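You operate a simulated robot arm through the tools that you are given. There is no shell and no other tool. Be economical: measure what you need, move in short steps, check, and stop when the job is done.

You run a simulated robot arm. Do the job below in one go: nothing can be reset, and whatever is moved stays where it is left.

TASK
Brush the chips off the mill table, then oil the ways; wipe the big steel block clean.
Fine: two strokes of the oil pump; hand brush from the mill table for the chips, blue cloth for the block; put both back. Set down upright: hand brush. What is to be rubbed or washed off counts as gone when no trace of it is left.

It is judged by the outcome, as a careful person would: the job done as asked, and still so three seconds after it is handed in. It fails if anything else is knocked over, pushed out of place, dropped, spilled or broken. Flat cloth is picked up by pressing the open fingertips on it (5 to 10 N) and closing them slowly along it; thin cloth reads only 2 to 8 mm in the jaws.

THE ROBOT
A 6-joint arm with a two-finger parallel gripper, fixed in place. Base frame: the origin is at the foot of the arm, x ahead of it, y to its left, z up; the work surface is at about z = 1120. Units: mm, degrees, N and s.
With the tool pointing down near the work surface it reaches from about 400 to 860 mm from the base axis. Its first joint turns from -115.0 to 115.0 degrees. Payload 4.2 kg.
The TCP is the grasp point between the finger pads, 23 mm short of the fingertips. In the tool frame z runs along the fingers and y along their closing line. The gripper opens to 94 mm. The fingers are 38 mm wide and 10 mm thick; the gripper's body (54 by 96 mm) begins 39 mm behind the TCP.
Orientation is that of the tool frame in the base frame, as a unit quaternion [x, y, z, w]. With the fingers straight down and closing along the base's y, the tool's x points along the base's -x, its y along +y and its z along -z.

THE INTERFACE
- The arm moves only by the tool play_rows. Its argument "targets" is a list of rows, each a list of 7 numbers: the finger opening in mm, from 0 to 94, then the shift along the base's x, y, z in mm, then the turn, a rotation vector about the base's x, y, z in degrees. In form: [[claw, tx, ty, tz, wx, wy, wz], ...]. A call has 1 to 12 rows; each row is the pose to reach, as a shift and turn from the pose commanded when the call began. Rows are played at 5 a second. More than 50 mm and 8.6 degrees between two rows, or a gripper value outside its range, and nothing of the call is played. A pose out of reach is approached as far as the arm can. The call stops where the force on the tool passes 50 N (or 10 N more than at its start, if that is more) or the arm is blocked; 0.2 s more then pass. Each finger travels about 108 mm/s and halts on what it meets, pressing with about 22 N; the grip force reading is that of the motor and also rises with nothing between the fingers. The clock runs only during rows and for 0.2 s after the last one: add rows that repeat a pose to give the fingers time. The reply holds the time, the measured pose of the TCP, the force on the tool along the base axes, the opening and the grip force, in the units named above and with some noise, with the torque about the TCP (base axes, N m) and any sound that the robot's microphone picked up.
- Cameras (640 x 400 px; columns grow to the right, rows downward): "scene" is fixed at [48.2, -498.9, 1669.2]; the picture's right is [0.43, -0.90, 0.00], its down [-0.80, -0.38, -0.46] and it looks along [0.41, 0.20, -0.89] (base axes); focal length 214 px, centre (320, 200). "wrist" rides on the gripper at [86, 16, -75] in the tool frame; the picture's right is [-0.18, 0.98, 0.00], its down [-0.58, -0.11, -0.81] and it looks along [-0.79, -0.15, 0.59] (tool axes); focal length 243 px, centre (320, 200). There is no depth. A picture from a camera that has moved, and an enlarged one, comes with that camera's place and axes in the base frame and with its lens.
- capture(camera): a new picture of that camera. The clock stands still meanwhile.
- move_column(by): slides the trunk up (or, below 0, down) by that many mm; the arm rides with it, the base frame stays. It gives what a move gives, with no picture.
- inspect(camera, box): a new picture of the part [left, top, right, bottom] of that camera's present view, enlarged. The clock stands still meanwhile.
- hand_in(): hands the job in; it is judged then, once.

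Work in short steps. Places have to be worked out from the pictures, the camera data and where the tool is seen: move nearer, look again, correct. Check each grasp and each placing, and mend what went wrong. You have 120 turns and 68 pictures in all, those below and enlarged ones among them. Open the gripper and draw the arm clear of the work before you hand the job in, unless the task says otherwise; then end with one line.

The tools are called as name(argument=value, ...) on one line, values as JSON. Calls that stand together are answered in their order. play_rows: Moves the arm, as the interface text tells. Its arguments: {"type":"object","properties":{"targets":{"type":"array","items":{"type":"array","items":{"type":"number"}}}},"required":["targets"]} The other tools are called the same way: move_column (by) slides the trunk up or down; capture (camera) takes a picture; inspect (camera, box) takes an enlarged picture of a part of a camera's view; hand_in () hands the job in.

At the start:

```text
time: 0.0
tcp_pos: [586.1, -140.8, 1383.4]
tcp_rot: [-0.001, 1.0, -0.002, 0.001]
ft_force: [0.8, 1.2, -0.7]
ft_torque: [0.02, 0.0, -0.01]
width: 94.3
gripper_force: 0.2
trunk travel left (down, up): [-775.0, 215.0]
```

scene: 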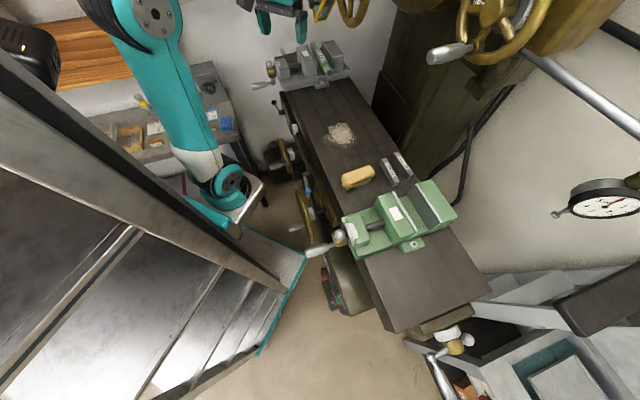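
wrist: 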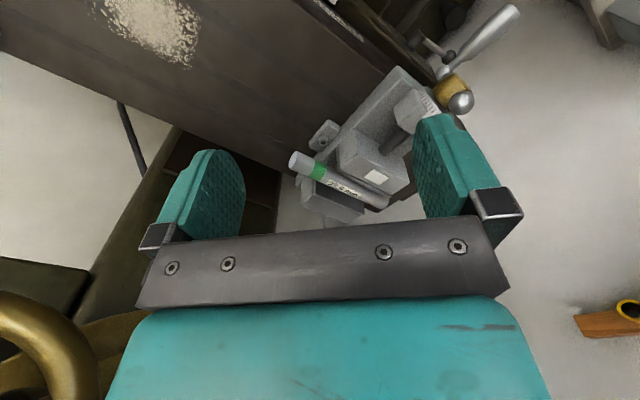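

I'll begin by enlarging the scene to find the brush, chips, oil pump, cloth and block.

inspect(camera="scene", box=[240, 30, 480, 180])

inspect(camera="scene", box=[280, 150, 520, 300])

inspect(camera="scene", box=[80, 50, 280, 175])

inspect(camera="scene", box=[400, 250, 640, 400])

```text
2.67 times, centred on (360, 105) of scene
camera zoom: at [48.2, -498.9, 1669.2], right [0.43, -0.9, 0.0], down [-0.8, -0.38, -0.46], along [0.41, 0.2, -0.89], focal length 572 px, centre (213, 453)
```

zoom: 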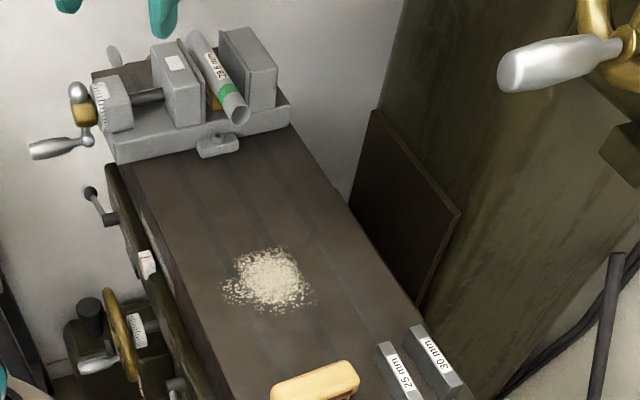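

```text
2.67 times, centred on (400, 225) of scene
camera zoom: at [48.2, -498.9, 1669.2], right [0.43, -0.9, 0.0], down [-0.8, -0.38, -0.46], along [0.41, 0.2, -0.89], focal length 572 px, centre (107, 133)
```

zoom: 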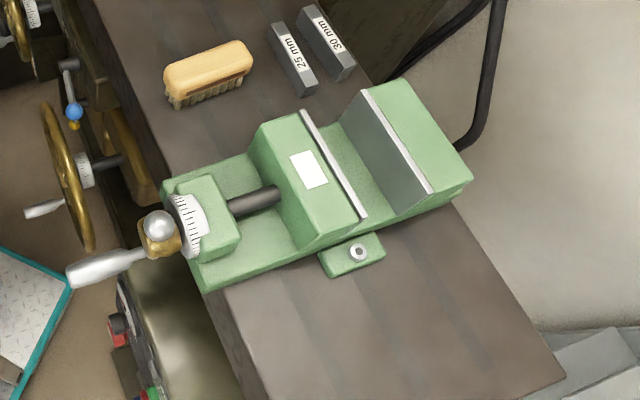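

```text
3.20 times, centred on (180, 112) of scene
camera zoom: at [48.2, -498.9, 1669.2], right [0.43, -0.9, 0.0], down [-0.8, -0.38, -0.46], along [0.41, 0.2, -0.89], focal length 686 px, centre (768, 480)
```

zoom: 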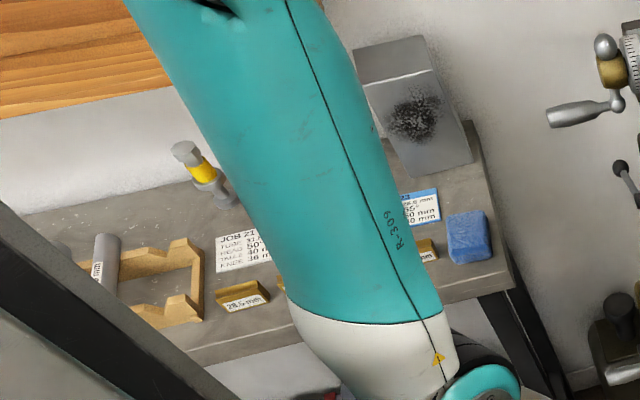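

```text
2.67 times, centred on (520, 325) of scene
camera zoom: at [48.2, -498.9, 1669.2], right [0.43, -0.9, 0.0], down [-0.8, -0.38, -0.46], along [0.41, 0.2, -0.89], focal length 572 px, centre (-213, -133)
```

zoom: 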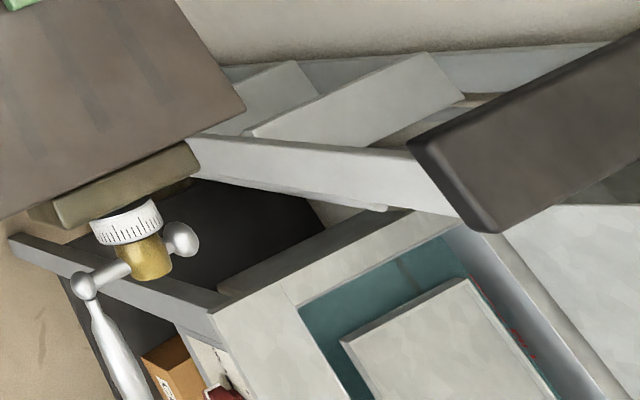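

Table height 1120 agrees between both cameras. I zoom further on the front of the mill to identify the oil pump.

inspect(camera="scene", box=[250, 80, 346, 140])

inspect(camera="scene", box=[256, 130, 368, 200])

inspect(camera="scene", box=[280, 180, 376, 330])

```text
6.67 times, centred on (298, 110) of scene
camera zoom: at [48.2, -498.9, 1669.2], right [0.43, -0.9, 0.0], down [-0.8, -0.38, -0.46], along [0.41, 0.2, -0.89], focal length 1430 px, centre (467, 800)
```

zoom: 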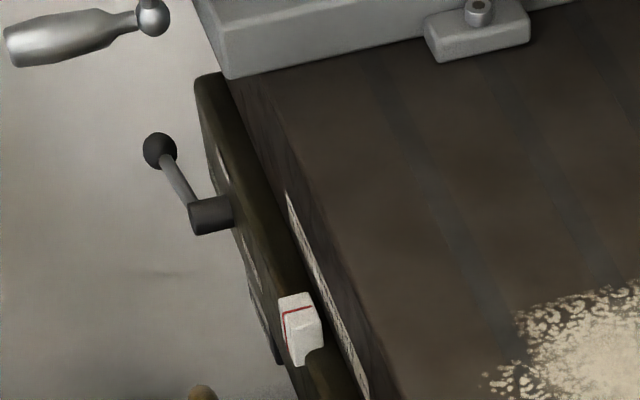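

```text
5.71 times, centred on (312, 165) of scene
camera zoom: at [48.2, -498.9, 1669.2], right [0.43, -0.9, 0.0], down [-0.8, -0.38, -0.46], along [0.41, 0.2, -0.89], focal length 1226 px, centre (366, 400)
```

zoom: 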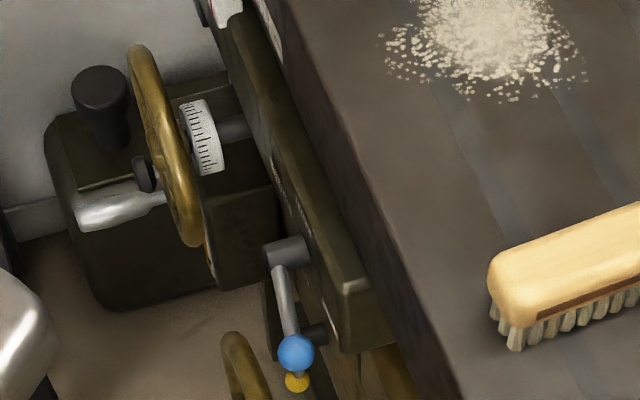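

```text
2.67 times, centred on (328, 255) of scene
camera zoom: at [48.2, -498.9, 1669.2], right [0.43, -0.9, 0.0], down [-0.8, -0.38, -0.46], along [0.41, 0.2, -0.89], focal length 572 px, centre (299, 53)
```

zoom: 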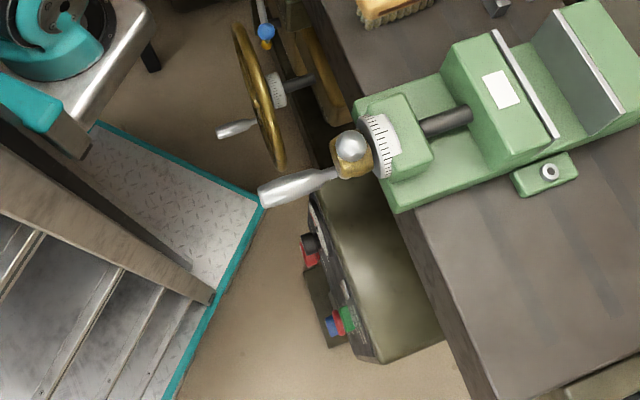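

The olive box with the black knob looks like the oil pump. I swing the arm left and up, yawed toward the bench, to locate block and cloth.

play_rows(targets=[[94, -15, 40, 8, 0, 0, 7], [94, -30, 80, 16, 0, 0, 14], [94, -45, 120, 24, 0, 0, 21], [94, -60, 160, 32, 0, 0, 28], [94, -75, 200, 40, 0, 0, 35], [94, -90, 240, 48, 0, 0, 42], [94, -105, 280, 56, 0, 0, 49], [94, -120, 320, 64, 0, 0, 56], [94, -135, 360, 72, 0, 0, 63]])

capture(camera="wrist")

capture(camera="scene")

```text
time: 2.0
tcp_pos: [451.1, 218.3, 1456.6]
tcp_rot: [-0.523, 0.852, 0.0, 0.0]
ft_force: [0.5, -1.1, 0.0]
ft_torque: [0.02, 0.0, 0.0]
width: 93.9
gripper_force: 0.0
trunk travel left (down, up): [-775.0, 215.0]
```

```text
58 pictures are left
camera wrist: at [397.3, 149.6, 1529.5], right [-0.79, 0.61, 0.0], down [0.36, 0.47, 0.81], along [0.49, 0.64, -0.59], focal length 243 px, centre (320, 200)
```

wrist: 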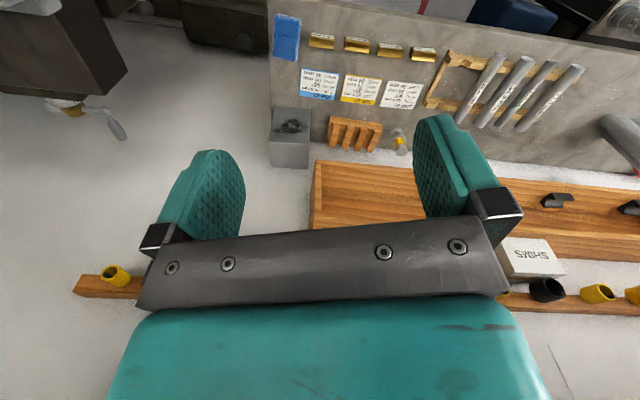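

```text
57 pictures are left
```

scene: 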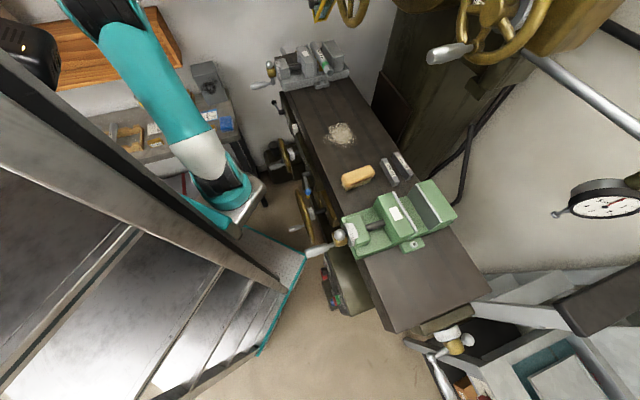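

Bench top is near z=865: cloth at about (606,292), block around (705,430), with soot near z≈980. Next I go over the front of the mill and look along the table for the oil pump.

play_rows(targets=[[94, -5, -46, 0, 0, 0, -1], [94, -10, -92, 0, 0, 0, -2], [94, -20, -138, 0, 0, 0, -3], [94, -30, -184, 0, 0, 0, -4], [94, -40, -230, 0, 0, 0, -5], [94, -50, -276, 0, 0, 0, -5], [94, -60, -322, 0, 0, 0, -5], [94, -75, -368, 0, 0, 0, -5], [94, -90, -414, 0, 0, 0, -5]])

capture(camera="wrist")

```text
time: 4.0
tcp_pos: [402.4, -224.7, 1478.1]
tcp_rot: [-0.485, 0.874, 0.0, -0.001]
ft_force: [0.5, -0.2, -0.1]
ft_torque: [-0.03, 0.0, 0.01]
width: 94.0
gripper_force: 0.1
out of reach, approached as far as the arm can: row 5, 6, 7, 8, 9
trunk travel left (down, up): [-775.0, 215.0]
```

```text
56 pictures are left
camera wrist: at [341.0, -289.6, 1551.0], right [-0.74, 0.68, 0.0], down [0.4, 0.44, 0.81], along [0.55, 0.59, -0.59], focal length 243 px, centre (320, 200)
```

wrist: 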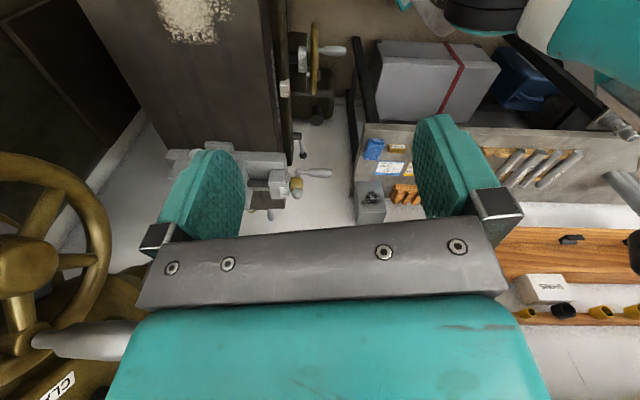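

The pump box appears just below the handwheel; I zoom in on it.

inspect(camera="wrist", box=[240, 0, 400, 220])

inspect(camera="wrist", box=[280, 10, 360, 130])

```text
1.82 times, centred on (320, 110) of wrist
camera zoom: at [341.0, -289.6, 1551.0], right [-0.74, 0.68, 0.0], down [0.4, 0.44, 0.81], along [0.55, 0.59, -0.59], focal length 441 px, centre (320, 364)
```

zoom: 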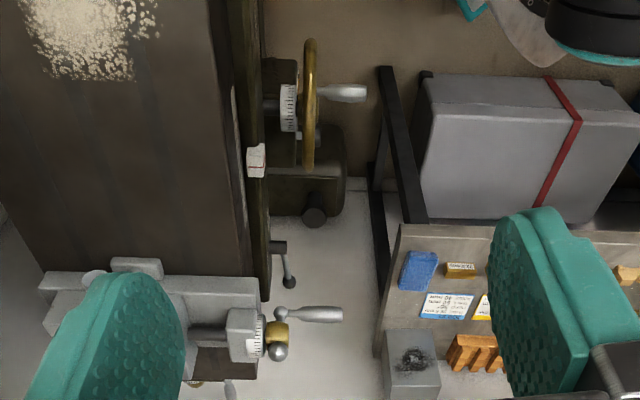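

```text
3.33 times, centred on (320, 70) of wrist
camera zoom: at [341.0, -289.6, 1551.0], right [-0.74, 0.68, 0.0], down [0.4, 0.44, 0.81], along [0.55, 0.59, -0.59], focal length 809 px, centre (320, 633)
```

zoom: 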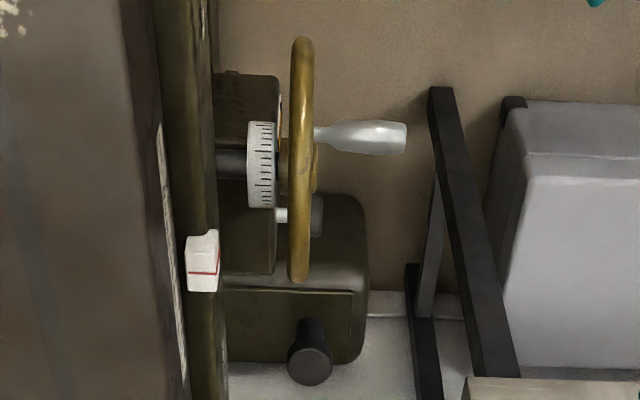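

I descend in front of the table for a closer look at the pump and the levers.

play_rows(targets=[[94, 0, 13, -37, 0, 0, 0], [94, 0, 26, -74, 0, 0, 0], [94, 0, 39, -111, 0, 0, 0], [94, 0, 52, -148, 0, 0, 0], [94, 0, 65, -185, 0, 0, 0], [94, 0, 75, -222, 0, 0, 0]])

capture(camera="wrist")

```text
time: 5.4
tcp_pos: [428.0, -194.8, 1381.6]
tcp_rot: [-0.484, 0.875, 0.001, 0.001]
ft_force: [0.7, -0.2, -0.3]
ft_torque: [-0.03, -0.01, 0.0]
width: 94.0
gripper_force: 0.1
out of reach, approached as far as the arm can: row 1, 2, 3, 4, 5, 6
trunk travel left (down, up): [-775.0, 215.0]
```

```text
53 pictures are left
camera wrist: at [367.4, -257.6, 1455.7], right [-0.74, 0.68, 0.0], down [0.4, 0.43, 0.81], along [0.55, 0.6, -0.59], focal length 243 px, centre (320, 200)
```

wrist: 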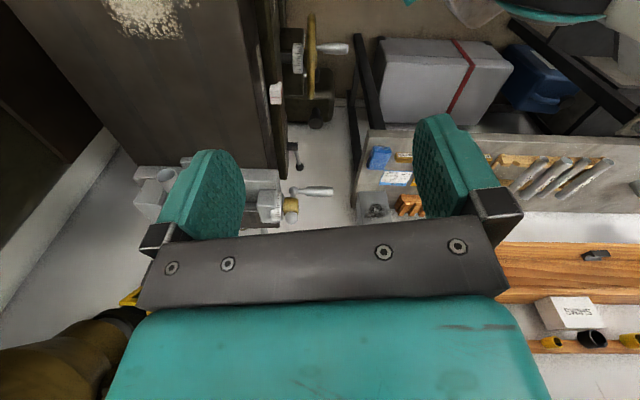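

The target was inside the minimum radius; I shift outward a bit and see which commanded pose is in force.

play_rows(targets=[[94, 20, -10, 0, 0, 0, 0], [94, 40, -20, 0, 0, 0, 0]])

```text
time: 6.0
tcp_pos: [466.1, -214.3, 1382.1]
tcp_rot: [-0.486, 0.874, -0.001, 0.0]
ft_force: [-0.6, -0.7, 0.0]
ft_torque: [0.0, 0.0, -0.01]
width: 94.1
gripper_force: 0.1
out of reach, approached as far as the arm can: row 1
trunk travel left (down, up): [-775.0, 215.0]
```

Commanded pose is clamped to the reached pose. I descend straight down, then draw inward.

play_rows(targets=[[94, 0, 0, -40, 0, 0, 0], [94, 0, 0, -80, 0, 0, 0], [94, 0, 0, -120, 0, 0, 0], [94, 0, 0, -140, 0, 0, 0], [94, -25, 20, -140, 0, 0, 0], [94, -50, 40, -140, 0, 0, 0], [94, -70, 55, -140, 0, 0, 0]])

inspect(camera="wrist", box=[200, 0, 440, 230])

```text
time: 7.6
tcp_pos: [434.0, -172.9, 1227.7]
tcp_rot: [-0.485, 0.874, 0.0, 0.0]
ft_force: [-0.3, -0.4, 0.5]
ft_torque: [0.04, 0.01, -0.01]
width: 93.7
gripper_force: 0.1
out of reach, approached as far as the arm can: row 6, 7
trunk travel left (down, up): [-775.0, 215.0]
```

```text
1.74 times, centred on (320, 115) of wrist
camera zoom: at [373.9, -236.6, 1300.7], right [-0.74, 0.68, 0.0], down [0.4, 0.44, 0.81], along [0.55, 0.59, -0.59], focal length 422 px, centre (320, 348)
```

zoom: 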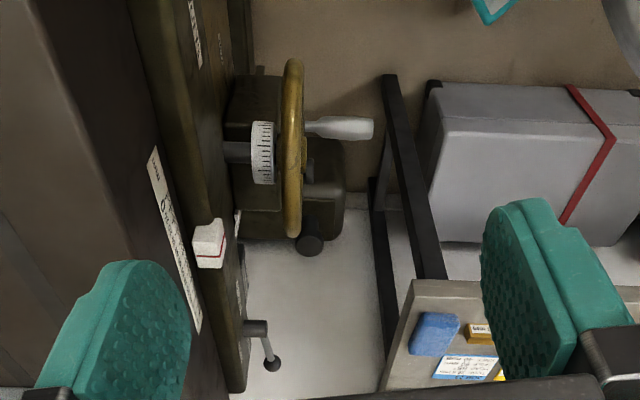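

Labels are visible on the front of the machine; I zoom in to read them.

inspect(camera="wrist", box=[225, 0, 305, 60])

inspect(camera="wrist", box=[245, 80, 345, 220])

```text
6.67 times, centred on (265, 30) of wrist
camera zoom: at [373.9, -236.6, 1300.7], right [-0.74, 0.68, 0.0], down [0.4, 0.44, 0.81], along [0.55, 0.59, -0.59], focal length 1618 px, centre (687, 1333)
```

zoom: 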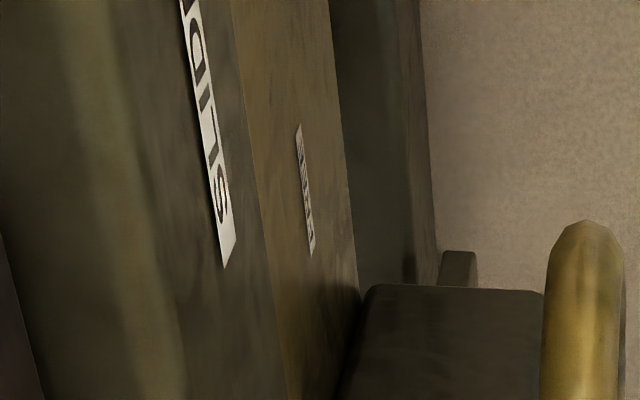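

```text
2.86 times, centred on (295, 150) of wrist
camera zoom: at [373.9, -236.6, 1300.7], right [-0.74, 0.68, 0.0], down [0.4, 0.44, 0.81], along [0.55, 0.59, -0.59], focal length 693 px, centre (391, 343)
```

zoom: 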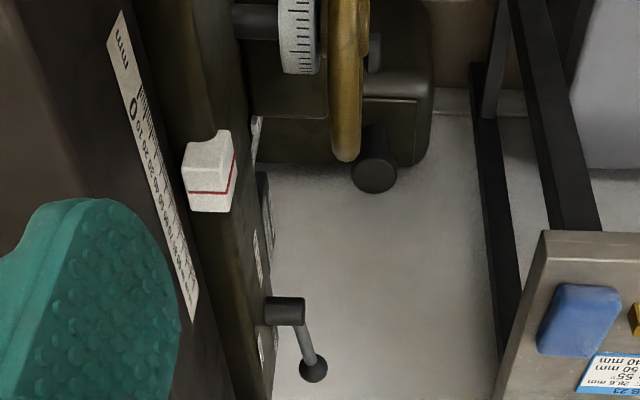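

The labels hint "suds" etc.; I need a view onto the front face. I move to the gap between bench and mill and turn the camera to look along -y.

play_rows(targets=[[94, 4, 20, 0, 0, 0, -8], [94, 8, 40, 0, 0, 0, -16], [94, 12, 60, 0, 0, 0, -24], [94, 16, 80, 0, 0, 0, -32], [94, 20, 100, 0, 0, 0, -40], [94, 24, 120, 0, 0, 0, -48], [94, 28, 140, 0, 0, 0, -56], [94, 32, 160, 0, 0, 0, -64], [94, 36, 180, 0, 0, 0, -72], [94, 40, 200, 0, 0, 0, -80], [94, 46, 223, -20, 0, 0, -88]])

play_rows(targets=[[94, 0, 0, -5, 0, 0, -8], [94, 0, 0, -10, 0, 0, -16], [94, 0, 0, -15, 0, 0, -24], [94, 0, 0, -20, 0, 0, -32], [94, 0, 0, -25, 0, 0, -40], [94, 0, 0, -30, 0, 0, -48]])

capture(camera="wrist")

```text
time: 10.0
tcp_pos: [480.6, 50.7, 1207.8]
tcp_rot: [0.26, 0.966, 0.0, -0.001]
ft_force: [0.5, 0.2, 0.2]
ft_torque: [0.02, 0.02, -0.02]
width: 93.8
gripper_force: 0.1
trunk travel left (down, up): [-775.0, 215.0]
```

```text
time: 11.4
tcp_pos: [479.8, 49.3, 1176.3]
tcp_rot: [0.63, 0.777, -0.001, 0.0]
ft_force: [-0.7, 0.2, 0.4]
ft_torque: [-0.01, 0.01, -0.03]
width: 93.8
gripper_force: 0.1
trunk travel left (down, up): [-775.0, 215.0]
```

```text
49 pictures are left
camera wrist: at [477.4, 138.4, 1250.4], right [1.0, 0.02, 0.0], down [0.01, -0.59, 0.81], along [0.02, -0.81, -0.59], focal length 243 px, centre (320, 200)
```

wrist: 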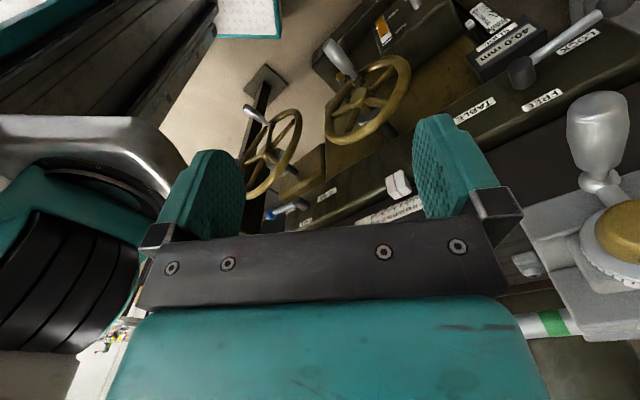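

The black lever is the TABLE free/lock. I zoom on the pump-like box with the sight glass and on the suds/yellow levers.

inspect(camera="wrist", box=[300, 0, 540, 130])

inspect(camera="wrist", box=[230, 90, 430, 235])

```text
2.67 times, centred on (420, 65) of wrist
camera zoom: at [477.4, 138.4, 1250.4], right [1.0, 0.02, 0.0], down [0.01, -0.59, 0.81], along [0.02, -0.81, -0.59], focal length 647 px, centre (53, 560)
```

zoom: 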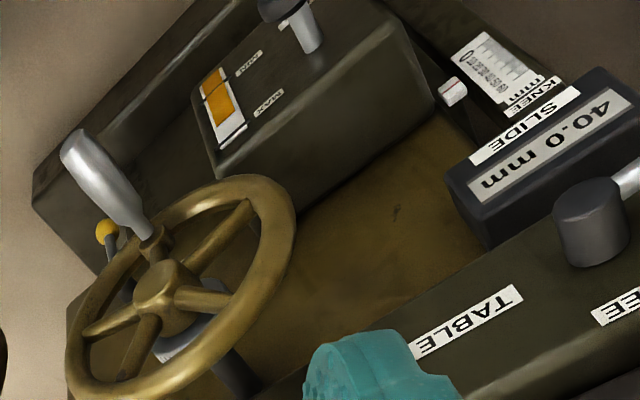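

```text
2.76 times, centred on (330, 162) of wrist
camera zoom: at [477.4, 138.4, 1250.4], right [1.0, 0.02, 0.0], down [0.01, -0.59, 0.81], along [0.02, -0.81, -0.59], focal length 669 px, centre (292, 303)
```

zoom: 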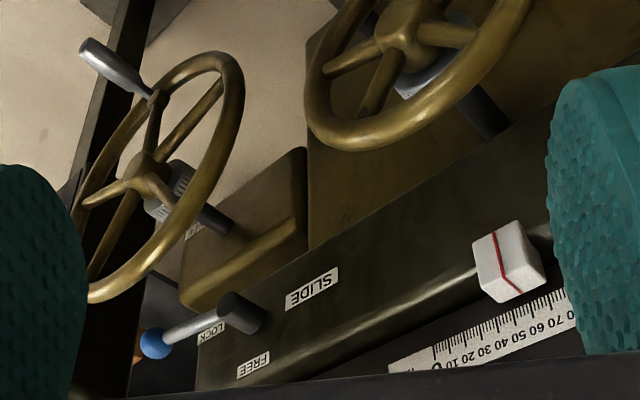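

A sight glass MIN/MAX box (oil reservoir) is below wheel A; the knobbed tank at floor level seems to be the coolant. I back off toward the bench to bring that box to the centre of view.

play_rows(targets=[[94, 20, 40, 0, 0, 0, 0], [94, 40, 80, -20, 0, 0, 0], [94, 60, 120, -50, 0, 0, 0], [94, 80, 160, -80, 0, 0, 0], [94, 90, 180, -110, 0, 0, 0]])

capture(camera="wrist")

```text
refused: row 3 steps farther than a row can; nothing moved
```

```text
46 pictures are left
camera wrist: at [477.4, 138.4, 1250.4], right [1.0, 0.02, 0.0], down [0.01, -0.59, 0.81], along [0.02, -0.81, -0.59], focal length 243 px, centre (320, 200)
```

wrist: 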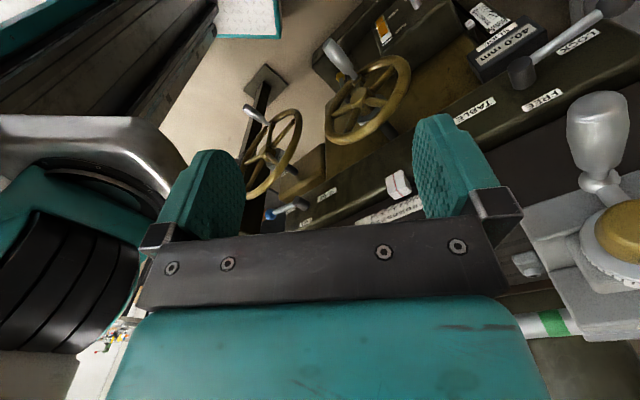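

The step was too long; I retry with smaller steps.

play_rows(targets=[[94, 18, 40, 0, 0, 0, 0], [94, 34, 80, -12, 0, 0, 0], [94, 50, 115, -40, 0, 0, 0], [94, 66, 150, -68, 0, 0, 0], [94, 80, 180, -100, 0, 0, 0]])

```text
time: 12.6
tcp_pos: [559.4, 230.5, 1077.5]
tcp_rot: [0.63, 0.777, 0.001, -0.001]
ft_force: [-0.1, -0.2, 1.1]
ft_torque: [0.03, 0.01, 0.0]
width: 94.0
gripper_force: 0.1
trunk travel left (down, up): [-775.0, 215.0]
```

Now a picture from here.

inspect(camera="wrist", box=[220, 0, 580, 225])

```text
1.78 times, centred on (400, 112) of wrist
camera zoom: at [557.0, 319.2, 1151.0], right [1.0, 0.02, 0.0], down [0.02, -0.59, 0.81], along [0.02, -0.81, -0.59], focal length 431 px, centre (178, 356)
```

zoom: 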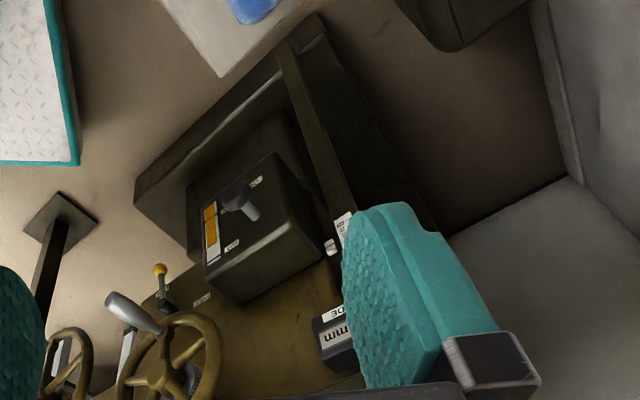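

inspect(camera="wrist", box=[310, 70, 420, 180])

```text
3.64 times, centred on (365, 125) of wrist
camera zoom: at [557.0, 319.2, 1151.0], right [1.0, 0.02, 0.0], down [0.02, -0.59, 0.81], along [0.02, -0.81, -0.59], focal length 882 px, centre (156, 473)
```

zoom: 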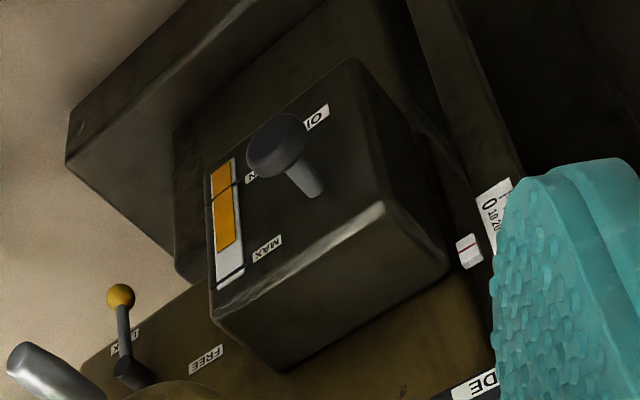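

The OIL pump is found: a box on the front of the knee with a black mushroom knob sticking out horizontally, head near (634,11,697). Brush first: I go up and over toward the brush, turning so the jaws close along the table.

play_rows(targets=[[94, 0, -5, 45, 0, 0, 4], [94, -5, -10, 90, 0, 0, 8], [94, -10, -20, 135, 0, 0, 12], [94, -15, -35, 180, 0, 0, 16], [94, -22, -60, 220, 0, 0, 20], [94, -32, -105, 228, 0, 0, 24], [94, -42, -150, 230, 0, 0, 28], [94, -50, -197, 230, 0, 0, 32], [94, -60, -244, 230, 0, 0, 35], [94, -70, -291, 230, 0, 0, 35], [94, -80, -338, 230, 0, 0, 35]])

play_rows(targets=[[94, -10, -46, 0, 0, 0, 0], [94, -20, -92, 0, 0, 0, 0], [94, -30, -138, 0, 0, 0, 0], [94, -40, -184, 0, 0, 0, 0], [94, -50, -230, 0, 0, 0, 0], [94, -60, -276, 0, 0, 0, 0], [94, -72, -320, 0, 0, 0, 0]])

capture(camera="wrist")

```text
time: 15.0
tcp_pos: [480.0, -110.1, 1306.6]
tcp_rot: [0.366, 0.931, -0.001, -0.001]
ft_force: [0.5, -0.7, 0.4]
ft_torque: [-0.02, -0.01, -0.01]
width: 93.8
gripper_force: 0.1
trunk travel left (down, up): [-775.0, 215.0]
```

```text
time: 16.6
tcp_pos: [408.9, -427.2, 1307.8]
tcp_rot: [0.366, 0.931, 0.0, -0.001]
ft_force: [0.0, 0.6, 0.6]
ft_torque: [-0.04, 0.0, -0.03]
width: 93.8
gripper_force: 0.2
trunk travel left (down, up): [-775.0, 215.0]
```

```text
43 pictures are left
camera wrist: at [355.5, -356.0, 1380.8], right [0.8, 0.59, 0.0], down [0.35, -0.47, 0.81], along [0.48, -0.65, -0.59], focal length 243 px, centre (320, 200)
```

wrist: 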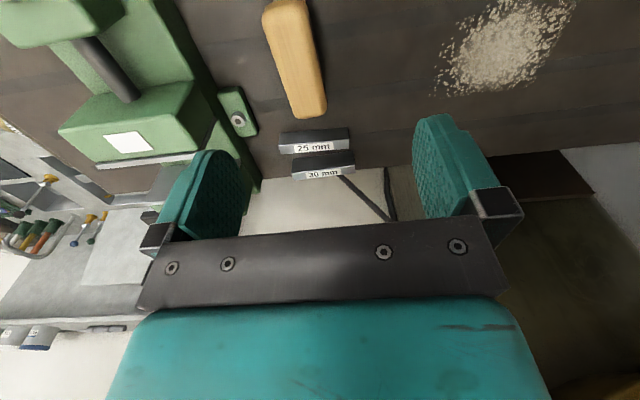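

Brush centre works out at about (403,-451), long axis across the table, in line with my yaw. I move over it and descend in stages with opening 75.

play_rows(targets=[[80, -3, -12, -30, 0, 0, 0], [75, -6, -24, -60, 0, 0, 0], [75, -6, -24, -90, 0, 0, 0], [75, -6, -24, -115, 0, 0, 0]])

capture(camera="wrist")

```text
time: 17.6
tcp_pos: [401.5, -452.1, 1192.0]
tcp_rot: [0.366, 0.93, -0.001, 0.0]
ft_force: [0.1, -0.7, 0.3]
ft_torque: [0.01, -0.05, -0.01]
width: 75.3
gripper_force: 0.0
trunk travel left (down, up): [-775.0, 215.0]
```

```text
42 pictures are left
camera wrist: at [349.1, -380.7, 1266.0], right [0.8, 0.59, 0.0], down [0.35, -0.48, 0.81], along [0.48, -0.65, -0.59], focal length 243 px, centre (320, 200)
```

wrist: 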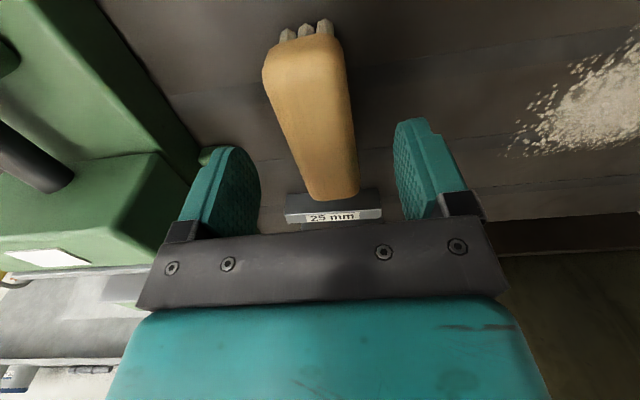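

The brush sits centrally between the fingers. I descend 40 mm and close.

play_rows(targets=[[75, 0, 0, -20, 0, 0, 0], [75, 0, 0, -40, 0, 0, 0], [60, 0, 0, -40, 0, 0, 0], [45, 0, 0, -40, 0, 0, 0], [30, 0, 0, -40, 0, 0, 0], [20, 0, 0, -40, 0, 0, 0], [20, 0, 0, -40, 0, 0, 0]])

capture(camera="wrist")

```text
time: 19.2
tcp_pos: [402.3, -452.6, 1151.2]
tcp_rot: [0.366, 0.931, 0.0, -0.001]
ft_force: [0.5, 0.2, -0.2]
ft_torque: [0.0, 0.02, 0.0]
width: 36.0
gripper_force: 22.3
trunk travel left (down, up): [-775.0, 215.0]
```

```text
41 pictures are left
camera wrist: at [349.3, -380.8, 1225.6], right [0.8, 0.59, 0.0], down [0.35, -0.48, 0.81], along [0.48, -0.65, -0.59], focal length 243 px, centre (320, 200)
```

wrist: 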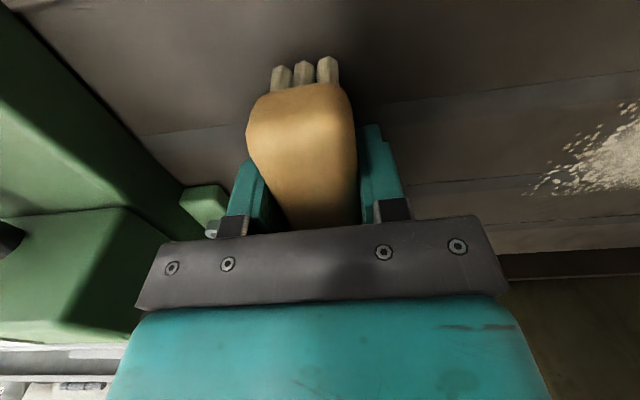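

Brush held (36 mm), rest spot (402.3,-452.6,1151.2), yaw -43. I lift it, and go beyond the far side of the chips while turning 90° so that I can sweep toward the front edge.

play_rows(targets=[[20, 0, 0, 25, 0, 0, 0], [20, 0, 0, 60, 0, 0, 0], [20, 20, 8, 60, 0, 0, 8.5], [20, 40, 16, 60, 0, 0, 17], [20, 60, 24, 60, 0, 0, 25.5], [20, 80, 32, 60, 0, 0, 34], [20, 100, 40, 60, 0, 0, 42.5], [20, 120, 45, 60, 0, 0, 51], [20, 135, 50, 60, 0, 0, 59.5], [20, 150, 53, 60, 0, 0, 68], [20, 162, 56, 60, 0, 0, 76.5], [20, 174, 59, 60, 0, 0, 85]])

play_rows(targets=[[20, 0, 0, -10, 0, 0, 4], [20, 0, 0, -20, 0, 0, 4]])

capture(camera="wrist")

capture(camera="scene")

```text
time: 21.8
tcp_pos: [553.2, -399.3, 1214.4]
tcp_rot: [-0.352, 0.936, 0.006, 0.002]
ft_force: [0.0, 0.1, 0.1]
ft_torque: [0.0, -0.02, -0.03]
width: 35.7
gripper_force: 21.4
trunk travel left (down, up): [-775.0, 215.0]
```

```text
time: 22.4
tcp_pos: [564.6, -382.7, 1190.8]
tcp_rot: [-0.394, 0.919, 0.006, -0.001]
ft_force: [-1.2, 0.0, -0.6]
ft_torque: [-0.01, 0.01, 0.01]
width: 35.6
gripper_force: 21.8
trunk travel left (down, up): [-775.0, 215.0]
```

```text
40 pictures are left
camera wrist: at [493.9, -433.3, 1263.9], right [-0.58, 0.81, 0.01], down [0.49, 0.34, 0.8], along [0.65, 0.48, -0.59], focal length 243 px, centre (320, 200)
```

wrist: 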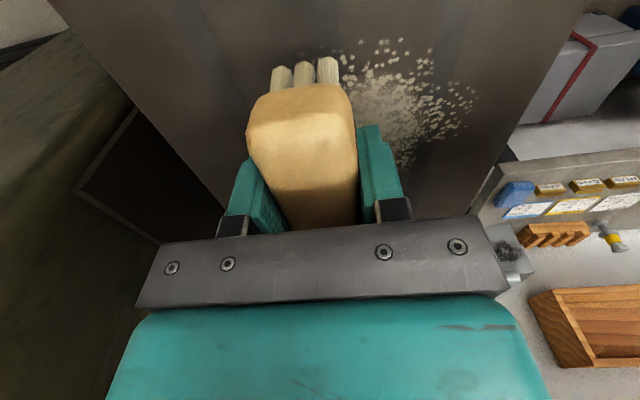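

```text
39 pictures are left
```

scene: 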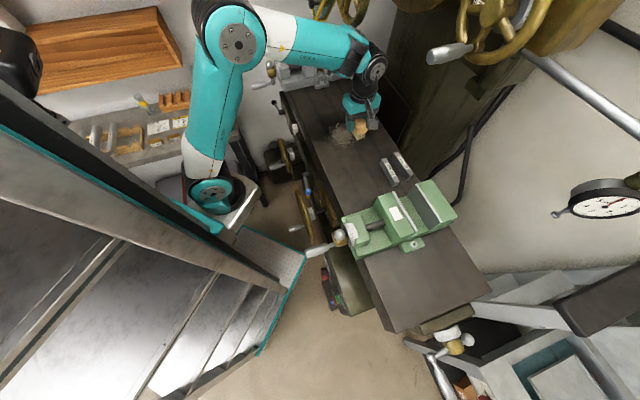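

Position differs from the command; I let it settle with a hold row.

play_rows(targets=[[20, 0, 0, 0, 0, 0, 0], [20, 0, 0, 0, 0, 0, 0], [20, 0, 0, 0, 0, 0, 0]])

```text
time: 23.2
tcp_pos: [561.9, -387.7, 1193.8]
tcp_rot: [-0.39, 0.921, 0.005, -0.001]
ft_force: [0.4, 0.8, -0.6]
ft_torque: [-0.03, 0.0, 0.01]
width: 35.8
gripper_force: 21.9
trunk travel left (down, up): [-775.0, 215.0]
```

At s≈99, n≈674, beyond the patch's edge. I lower to contact at about 1150 and check force.

play_rows(targets=[[20, 4, -4, -20, 0, 0, 0], [20, 8, -8, -38, 0, 0, 0], [20, 8, -8, -42, 0, 0, 0], [20, 8, -8, -44, 0, 0, 0]])

```text
time: 24.2
tcp_pos: [583.0, -401.6, 1150.7]
tcp_rot: [-0.39, 0.921, -0.003, 0.001]
ft_force: [-1.6, -0.4, 23.2]
ft_torque: [0.1, 0.12, 0.04]
width: 35.6
gripper_force: 22.1
trunk travel left (down, up): [-775.0, 215.0]
```

Contact at 23 N, n≈698. I raise 1 mm and sweep steadily toward the front edge.

play_rows(targets=[[20, -14, 13, 1, 0, 0, 0], [20, -28, 26, 1, 0, 0, 0], [20, -42, 39, 1, 0, 0, 0], [20, -56, 52, 1, 0, 0, 0], [20, -70, 65, 1, 0, 0, 0], [20, -84, 78, 1, 0, 0, 0], [20, -98, 91, 1, 0, 0, 0], [20, -112, 104, 1, 0, 0, 0], [20, -126, 117, 1, 0, 0, 0], [20, -140, 130, 1, 0, 0, 0], [20, -152, 142, 1, 0, 0, 0]])

inspect(camera="scene", box=[260, 70, 420, 170])

```text
time: 26.6
tcp_pos: [429.5, -259.8, 1147.8]
tcp_rot: [-0.391, 0.92, 0.0, 0.0]
ft_force: [0.2, 0.5, -0.9]
ft_torque: [0.03, 0.0, 0.01]
width: 35.8
gripper_force: 21.9
trunk travel left (down, up): [-775.0, 215.0]
```

```text
4.00 times, centred on (340, 120) of scene
camera zoom: at [48.2, -498.9, 1669.2], right [0.43, -0.9, 0.0], down [-0.8, -0.38, -0.46], along [0.41, 0.2, -0.89], focal length 858 px, centre (240, 520)
```

zoom: 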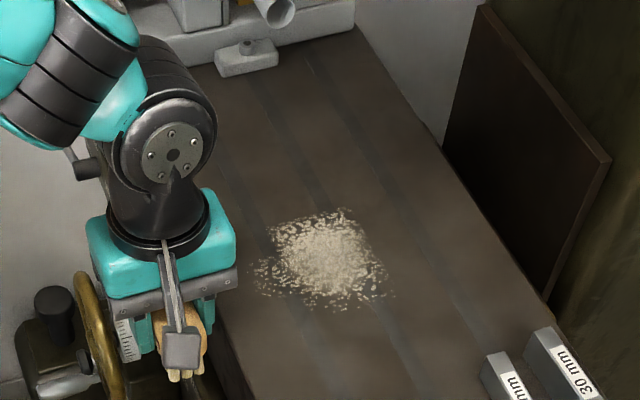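

Little change so far (edges only), so it takes several passes. I lift, return over the patch, and scrub back and forth across it.

play_rows(targets=[[20, 0, 0, 12, 0, 0, 0], [20, 28, -26, 12, 0, 0, 0], [20, 46, -42, 6, 0, 0, 0], [20, 54, -50, -1, 0, 0, 0], [20, 75, -70, -1, 0, 0, 0], [20, 97, -90, -1, 0, 0, 0], [20, 119, -110, -1, 0, 0, 0], [20, 141, -130, -1, 0, 0, 0], [20, 119, -110, -1, 0, 0, 0], [20, 97, -90, -1, 0, 0, 0], [20, 75, -70, -1, 0, 0, 0], [20, 54, -50, -1, 0, 0, 0]])

inspect(camera="scene", box=[260, 70, 420, 170])

```text
time: 29.2
tcp_pos: [485.8, -308.4, 1149.0]
tcp_rot: [-0.392, 0.92, 0.0, 0.001]
ft_force: [-0.4, 0.3, 1.2]
ft_torque: [0.11, -0.03, 0.05]
width: 35.9
gripper_force: 22.2
trunk travel left (down, up): [-775.0, 215.0]
```

```text
4.00 times, centred on (340, 120) of scene
camera zoom: at [48.2, -498.9, 1669.2], right [0.43, -0.9, 0.0], down [-0.8, -0.38, -0.46], along [0.41, 0.2, -0.89], focal length 858 px, centre (240, 520)
```

zoom: 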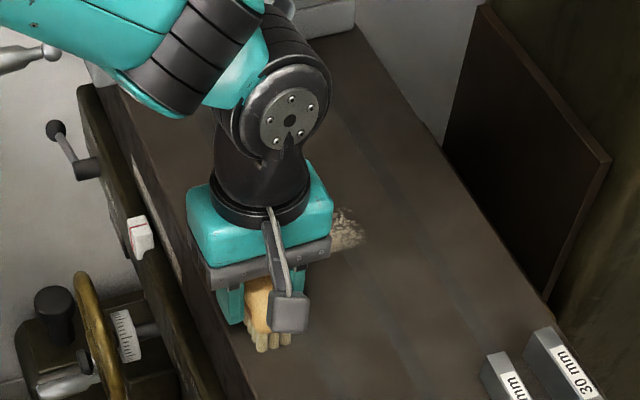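

The lower-s portion is fading. Contact is light now (1 N), so I press 2 mm more and scrub again, then shift 50 mm along the table.

play_rows(targets=[[20, 22, -20, -2, 0, 0, 0], [20, 44, -40, -2, 0, 0, 0], [20, 66, -60, -2, 0, 0, 0], [20, 88, -80, -2, 0, 0, 0], [20, 100, -90, -2, 0, 0, 0], [20, 78, -70, -2, 0, 0, 0], [20, 56, -50, -2, 0, 0, 0], [20, 34, -30, -2, 0, 0, 0], [20, 12, -10, -2, 0, 0, 0], [20, -10, 10, -2, 0, 0, 0]])

play_rows(targets=[[20, 0, 0, 10, 0, 0, 0], [20, 24, 26, 10, 0, 0, 0], [20, 36, 39, 0, 0, 0, 0], [20, 58, 19, 0, 0, 0, 0], [20, 80, -1, 0, 0, 0, 0], [20, 102, -21, 0, 0, 0, 0], [20, 124, -41, 0, 0, 0, 0], [20, 135, -51, 0, 0, 0, 0], [20, 113, -31, 0, 0, 0, 0], [20, 91, -11, 0, 0, 0, 0], [20, 69, 9, 0, 0, 0, 0], [20, 47, 29, 0, 0, 0, 0]])

play_rows(targets=[[20, 22, -20, 0, 0, 0, 0], [20, 44, -40, 0, 0, 0, 0], [20, 66, -60, 0, 0, 0, 0], [20, 88, -80, 0, 0, 0, 0], [20, 66, -60, 0, 0, 0, 0], [20, 44, -40, 0, 0, 0, 0], [20, 22, -20, 0, 0, 0, 0], [20, 0, 0, 0, 0, 0, 0], [20, -30, 28, 0, 0, 0, 0], [20, -52, 49, 0, 0, 0, 0], [20, -70, 66, 5, 0, 0, 0], [20, -70, 66, 25, 0, 0, 0]])

inspect(camera="scene", box=[260, 70, 420, 170])

```text
time: 31.4
tcp_pos: [475.8, -296.9, 1146.3]
tcp_rot: [-0.391, 0.92, -0.001, 0.0]
ft_force: [-0.5, 1.4, 10.9]
ft_torque: [0.06, -0.1, 0.03]
width: 35.6
gripper_force: 22.0
trunk travel left (down, up): [-775.0, 215.0]
```

```text
time: 34.0
tcp_pos: [522.7, -270.0, 1145.0]
tcp_rot: [-0.392, 0.92, -0.001, 0.001]
ft_force: [1.8, -2.2, 21.3]
ft_torque: [-0.03, 0.07, 0.0]
width: 35.7
gripper_force: 21.9
trunk travel left (down, up): [-775.0, 215.0]
```

```text
time: 36.6
tcp_pos: [452.1, -204.0, 1169.5]
tcp_rot: [-0.391, 0.92, -0.001, -0.001]
ft_force: [-0.2, 0.4, -1.2]
ft_torque: [0.02, 0.01, 0.01]
width: 35.7
gripper_force: 22.3
trunk travel left (down, up): [-775.0, 215.0]
```

```text
4.00 times, centred on (340, 120) of scene
camera zoom: at [48.2, -498.9, 1669.2], right [0.43, -0.9, 0.0], down [-0.8, -0.38, -0.46], along [0.41, 0.2, -0.89], focal length 858 px, centre (240, 520)
```

zoom: 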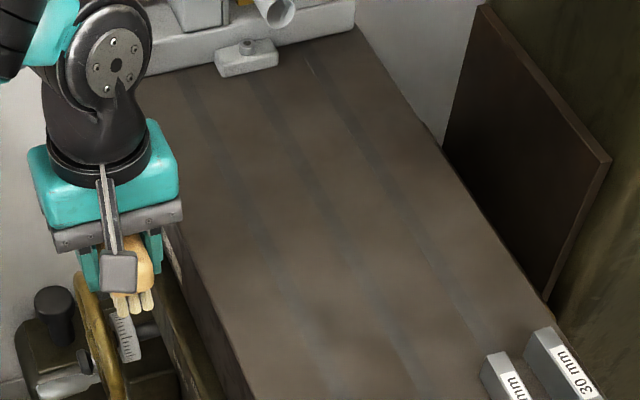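

The table looks clean. I zoom in to check for traces before putting the brush back.

inspect(camera="scene", box=[312, 105, 376, 155])

```text
8.00 times, centred on (344, 130) of scene
camera zoom: at [48.2, -498.9, 1669.2], right [0.43, -0.9, 0.0], down [-0.8, -0.38, -0.46], along [0.41, 0.2, -0.89], focal length 1716 px, centre (128, 760)
```

zoom: 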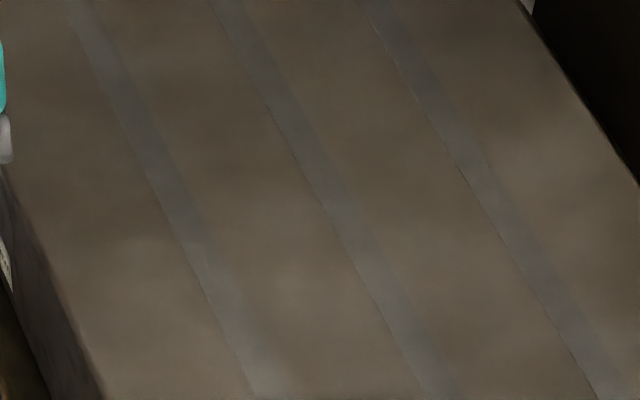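

All clean. Now carry the brush back to its spot, turning -89°.

play_rows(targets=[[20, 5, -15, 40, 0, 0, -8], [20, 5, -40, 60, 0, 0, -16], [20, 0, -65, 60, 0, 0, -24], [20, -5, -90, 60, 0, 0, -32], [20, -10, -115, 60, 0, 0, -40], [20, -15, -140, 60, 0, 0, -48], [20, -20, -165, 60, 0, 0, -56], [20, -28, -190, 60, 0, 0, -64], [20, -36, -215, 60, 0, 0, -72], [20, -44, -235, 60, 0, 0, -80], [20, -50, -249, 60, 0, 0, -88], [20, -50, -249, 50, 0, 0, -89]])

play_rows(targets=[[20, 0, 0, -10, 0, 0, 0], [20, 0, 0, -20, 0, 0, 0], [20, 0, 0, -20, 0, 0, 0]])

```text
time: 39.2
tcp_pos: [403.9, -452.9, 1220.8]
tcp_rot: [0.367, 0.93, 0.0, -0.001]
ft_force: [-0.4, 0.4, -0.9]
ft_torque: [-0.02, -0.01, -0.02]
width: 35.5
gripper_force: 21.9
trunk travel left (down, up): [-775.0, 215.0]
```

```text
time: 40.0
tcp_pos: [403.2, -452.9, 1200.8]
tcp_rot: [0.366, 0.931, -0.001, 0.0]
ft_force: [0.4, -0.4, -0.7]
ft_torque: [-0.02, 0.0, -0.03]
width: 35.3
gripper_force: 21.9
trunk travel left (down, up): [-775.0, 215.0]
```

Over the spot; I lower to contact gently.

play_rows(targets=[[20, -1, 0, -25, 0, 0, 0], [20, -1, 0, -42, 0, 0, 0], [20, -1, 0, -48, 0, 0, 0], [20, -1, 0, -50, 0, 0, 0], [20, -1, 0, -50, 0, 0, 0]])

```text
time: 41.2
tcp_pos: [402.1, -451.9, 1150.2]
tcp_rot: [0.366, 0.931, -0.001, -0.001]
ft_force: [0.3, 0.0, 0.0]
ft_torque: [-0.01, 0.01, -0.02]
width: 35.7
gripper_force: 22.2
trunk travel left (down, up): [-775.0, 215.0]
```

No contact yet (the brush slid up a few mm in the grip while pressing). I lower in 1 mm steps.

play_rows(targets=[[20, 0, 0, -1.5, 0, 0, 0], [20, 0, 0, -3, 0, 0, 0], [20, 0, 0, -3, 0, 0, 0]])

```text
time: 42.0
tcp_pos: [402.7, -453.4, 1147.2]
tcp_rot: [0.367, 0.93, -0.001, 0.0]
ft_force: [0.5, 0.8, -1.7]
ft_torque: [-0.01, 0.02, -0.02]
width: 35.6
gripper_force: 21.9
trunk travel left (down, up): [-775.0, 215.0]
```

play_rows(targets=[[20, 0, 0, -1, 0, 0, 0], [20, 0, 0, -2, 0, 0, 0], [20, 0, 0, -2, 0, 0, 0]])

```text
time: 42.8
tcp_pos: [401.5, -453.9, 1146.2]
tcp_rot: [0.366, 0.931, -0.001, -0.001]
ft_force: [0.2, 0.7, 2.9]
ft_torque: [0.07, 0.02, 0.0]
width: 35.6
gripper_force: 22.2
trunk travel left (down, up): [-775.0, 215.0]
```

The brush touches (≈3 N). I open slowly and rise.

play_rows(targets=[[40, 0, 0, 0, 0, 0, 0], [55, 0, 0, 0, 0, 0, 0], [75, 0, 0, 0, 0, 0, 0], [75, 0, 0, 0, 0, 0, 0], [75, 0, 0, 30, 0, 0, 0], [75, 0, 0, 70, 0, 0, 0], [75, 0, 0, 115, 0, 0, 0], [75, 0, 0, 160, 0, 0, 0]])

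capture(camera="wrist")

```text
time: 44.6
tcp_pos: [402.1, -452.9, 1306.8]
tcp_rot: [0.366, 0.93, 0.0, 0.0]
ft_force: [0.5, 0.7, 0.3]
ft_torque: [0.03, 0.03, -0.02]
width: 74.9
gripper_force: 0.2
trunk travel left (down, up): [-775.0, 215.0]
```

```text
34 pictures are left
camera wrist: at [349.0, -381.1, 1380.0], right [0.8, 0.59, 0.0], down [0.35, -0.48, 0.81], along [0.48, -0.65, -0.59], focal length 243 px, centre (320, 200)
```

wrist: 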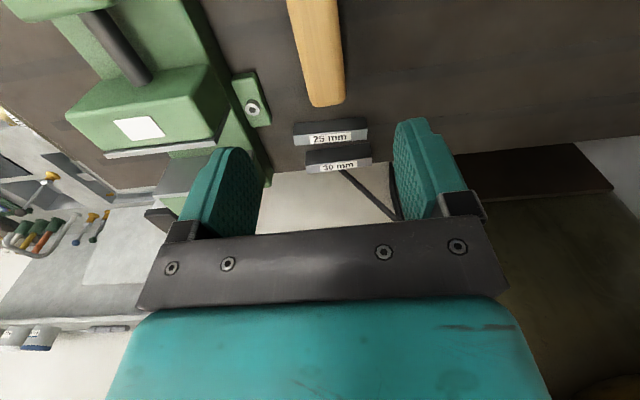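

Brush is back upright and parallels are in place. Next the pump: I return over the gap between mill and bench, fingers closed, at about (540,97).

play_rows(targets=[[60, 10, 45, 5, 0, 0, 0], [40, 20, 90, 5, 0, 0, 0], [20, 30, 135, 5, 0, 0, 0], [10, 40, 180, 5, 0, 0, 0], [10, 50, 226, 5, 0, 0, 0], [10, 60, 272, 5, 0, 0, 0], [10, 70, 318, 5, 0, 0, 0], [10, 82, 364, 5, 0, 0, 0], [10, 95, 410, 5, 0, 0, 0], [10, 108, 456, 5, 0, 0, 0], [10, 121, 502, 0, 0, 0, 0], [10, 138, 548, 0, 0, 0, 0]])

play_rows(targets=[[10, 0, 0, -45, 0, 0, 0], [10, 0, 0, -90, 0, 0, 0], [10, 0, 0, -135, 0, 0, 0]])

```text
time: 47.2
tcp_pos: [536.5, 95.7, 1305.8]
tcp_rot: [0.366, 0.93, 0.0, 0.0]
ft_force: [-0.8, -0.7, 0.8]
ft_torque: [0.05, 0.0, 0.04]
width: 9.8
gripper_force: 0.1
trunk travel left (down, up): [-775.0, 215.0]
```

```text
time: 48.0
tcp_pos: [538.8, 94.1, 1170.7]
tcp_rot: [0.366, 0.931, 0.001, -0.001]
ft_force: [0.3, 0.4, 0.7]
ft_torque: [0.04, -0.01, -0.04]
width: 10.1
gripper_force: 0.1
trunk travel left (down, up): [-775.0, 215.0]
```

Now lower the trunk by 200 and look.

move_column(by=-200)

capture(camera="wrist")

capture(camera="scene")

```text
time: 50.2
tcp_pos: [539.7, 93.8, 970.0]
tcp_rot: [0.366, 0.931, 0.0, 0.0]
ft_force: [0.1, 1.0, 0.5]
ft_torque: [-0.03, 0.01, 0.0]
width: 9.9
gripper_force: 0.1
trunk travel left (down, up): [-575.0, 415.0]
```

```text
33 pictures are left
camera wrist: at [486.7, 165.9, 1044.4], right [0.8, 0.59, 0.0], down [0.35, -0.48, 0.81], along [0.48, -0.65, -0.59], focal length 243 px, centre (320, 200)
```

wrist: 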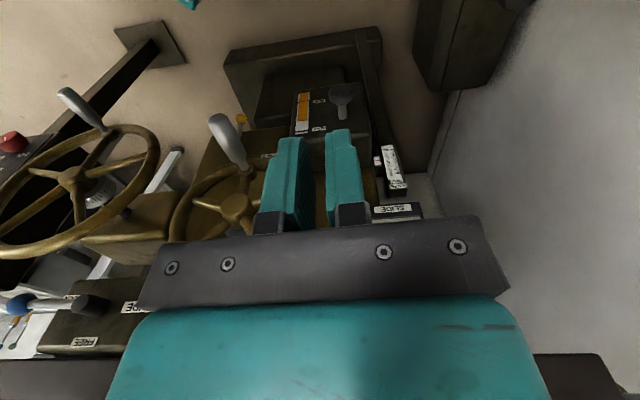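

```text
32 pictures are left
```

scene: 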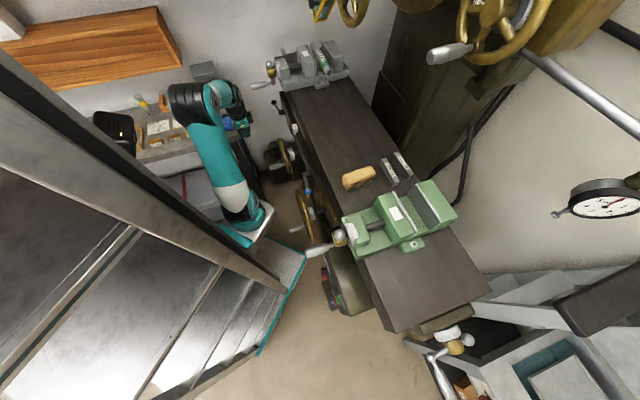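

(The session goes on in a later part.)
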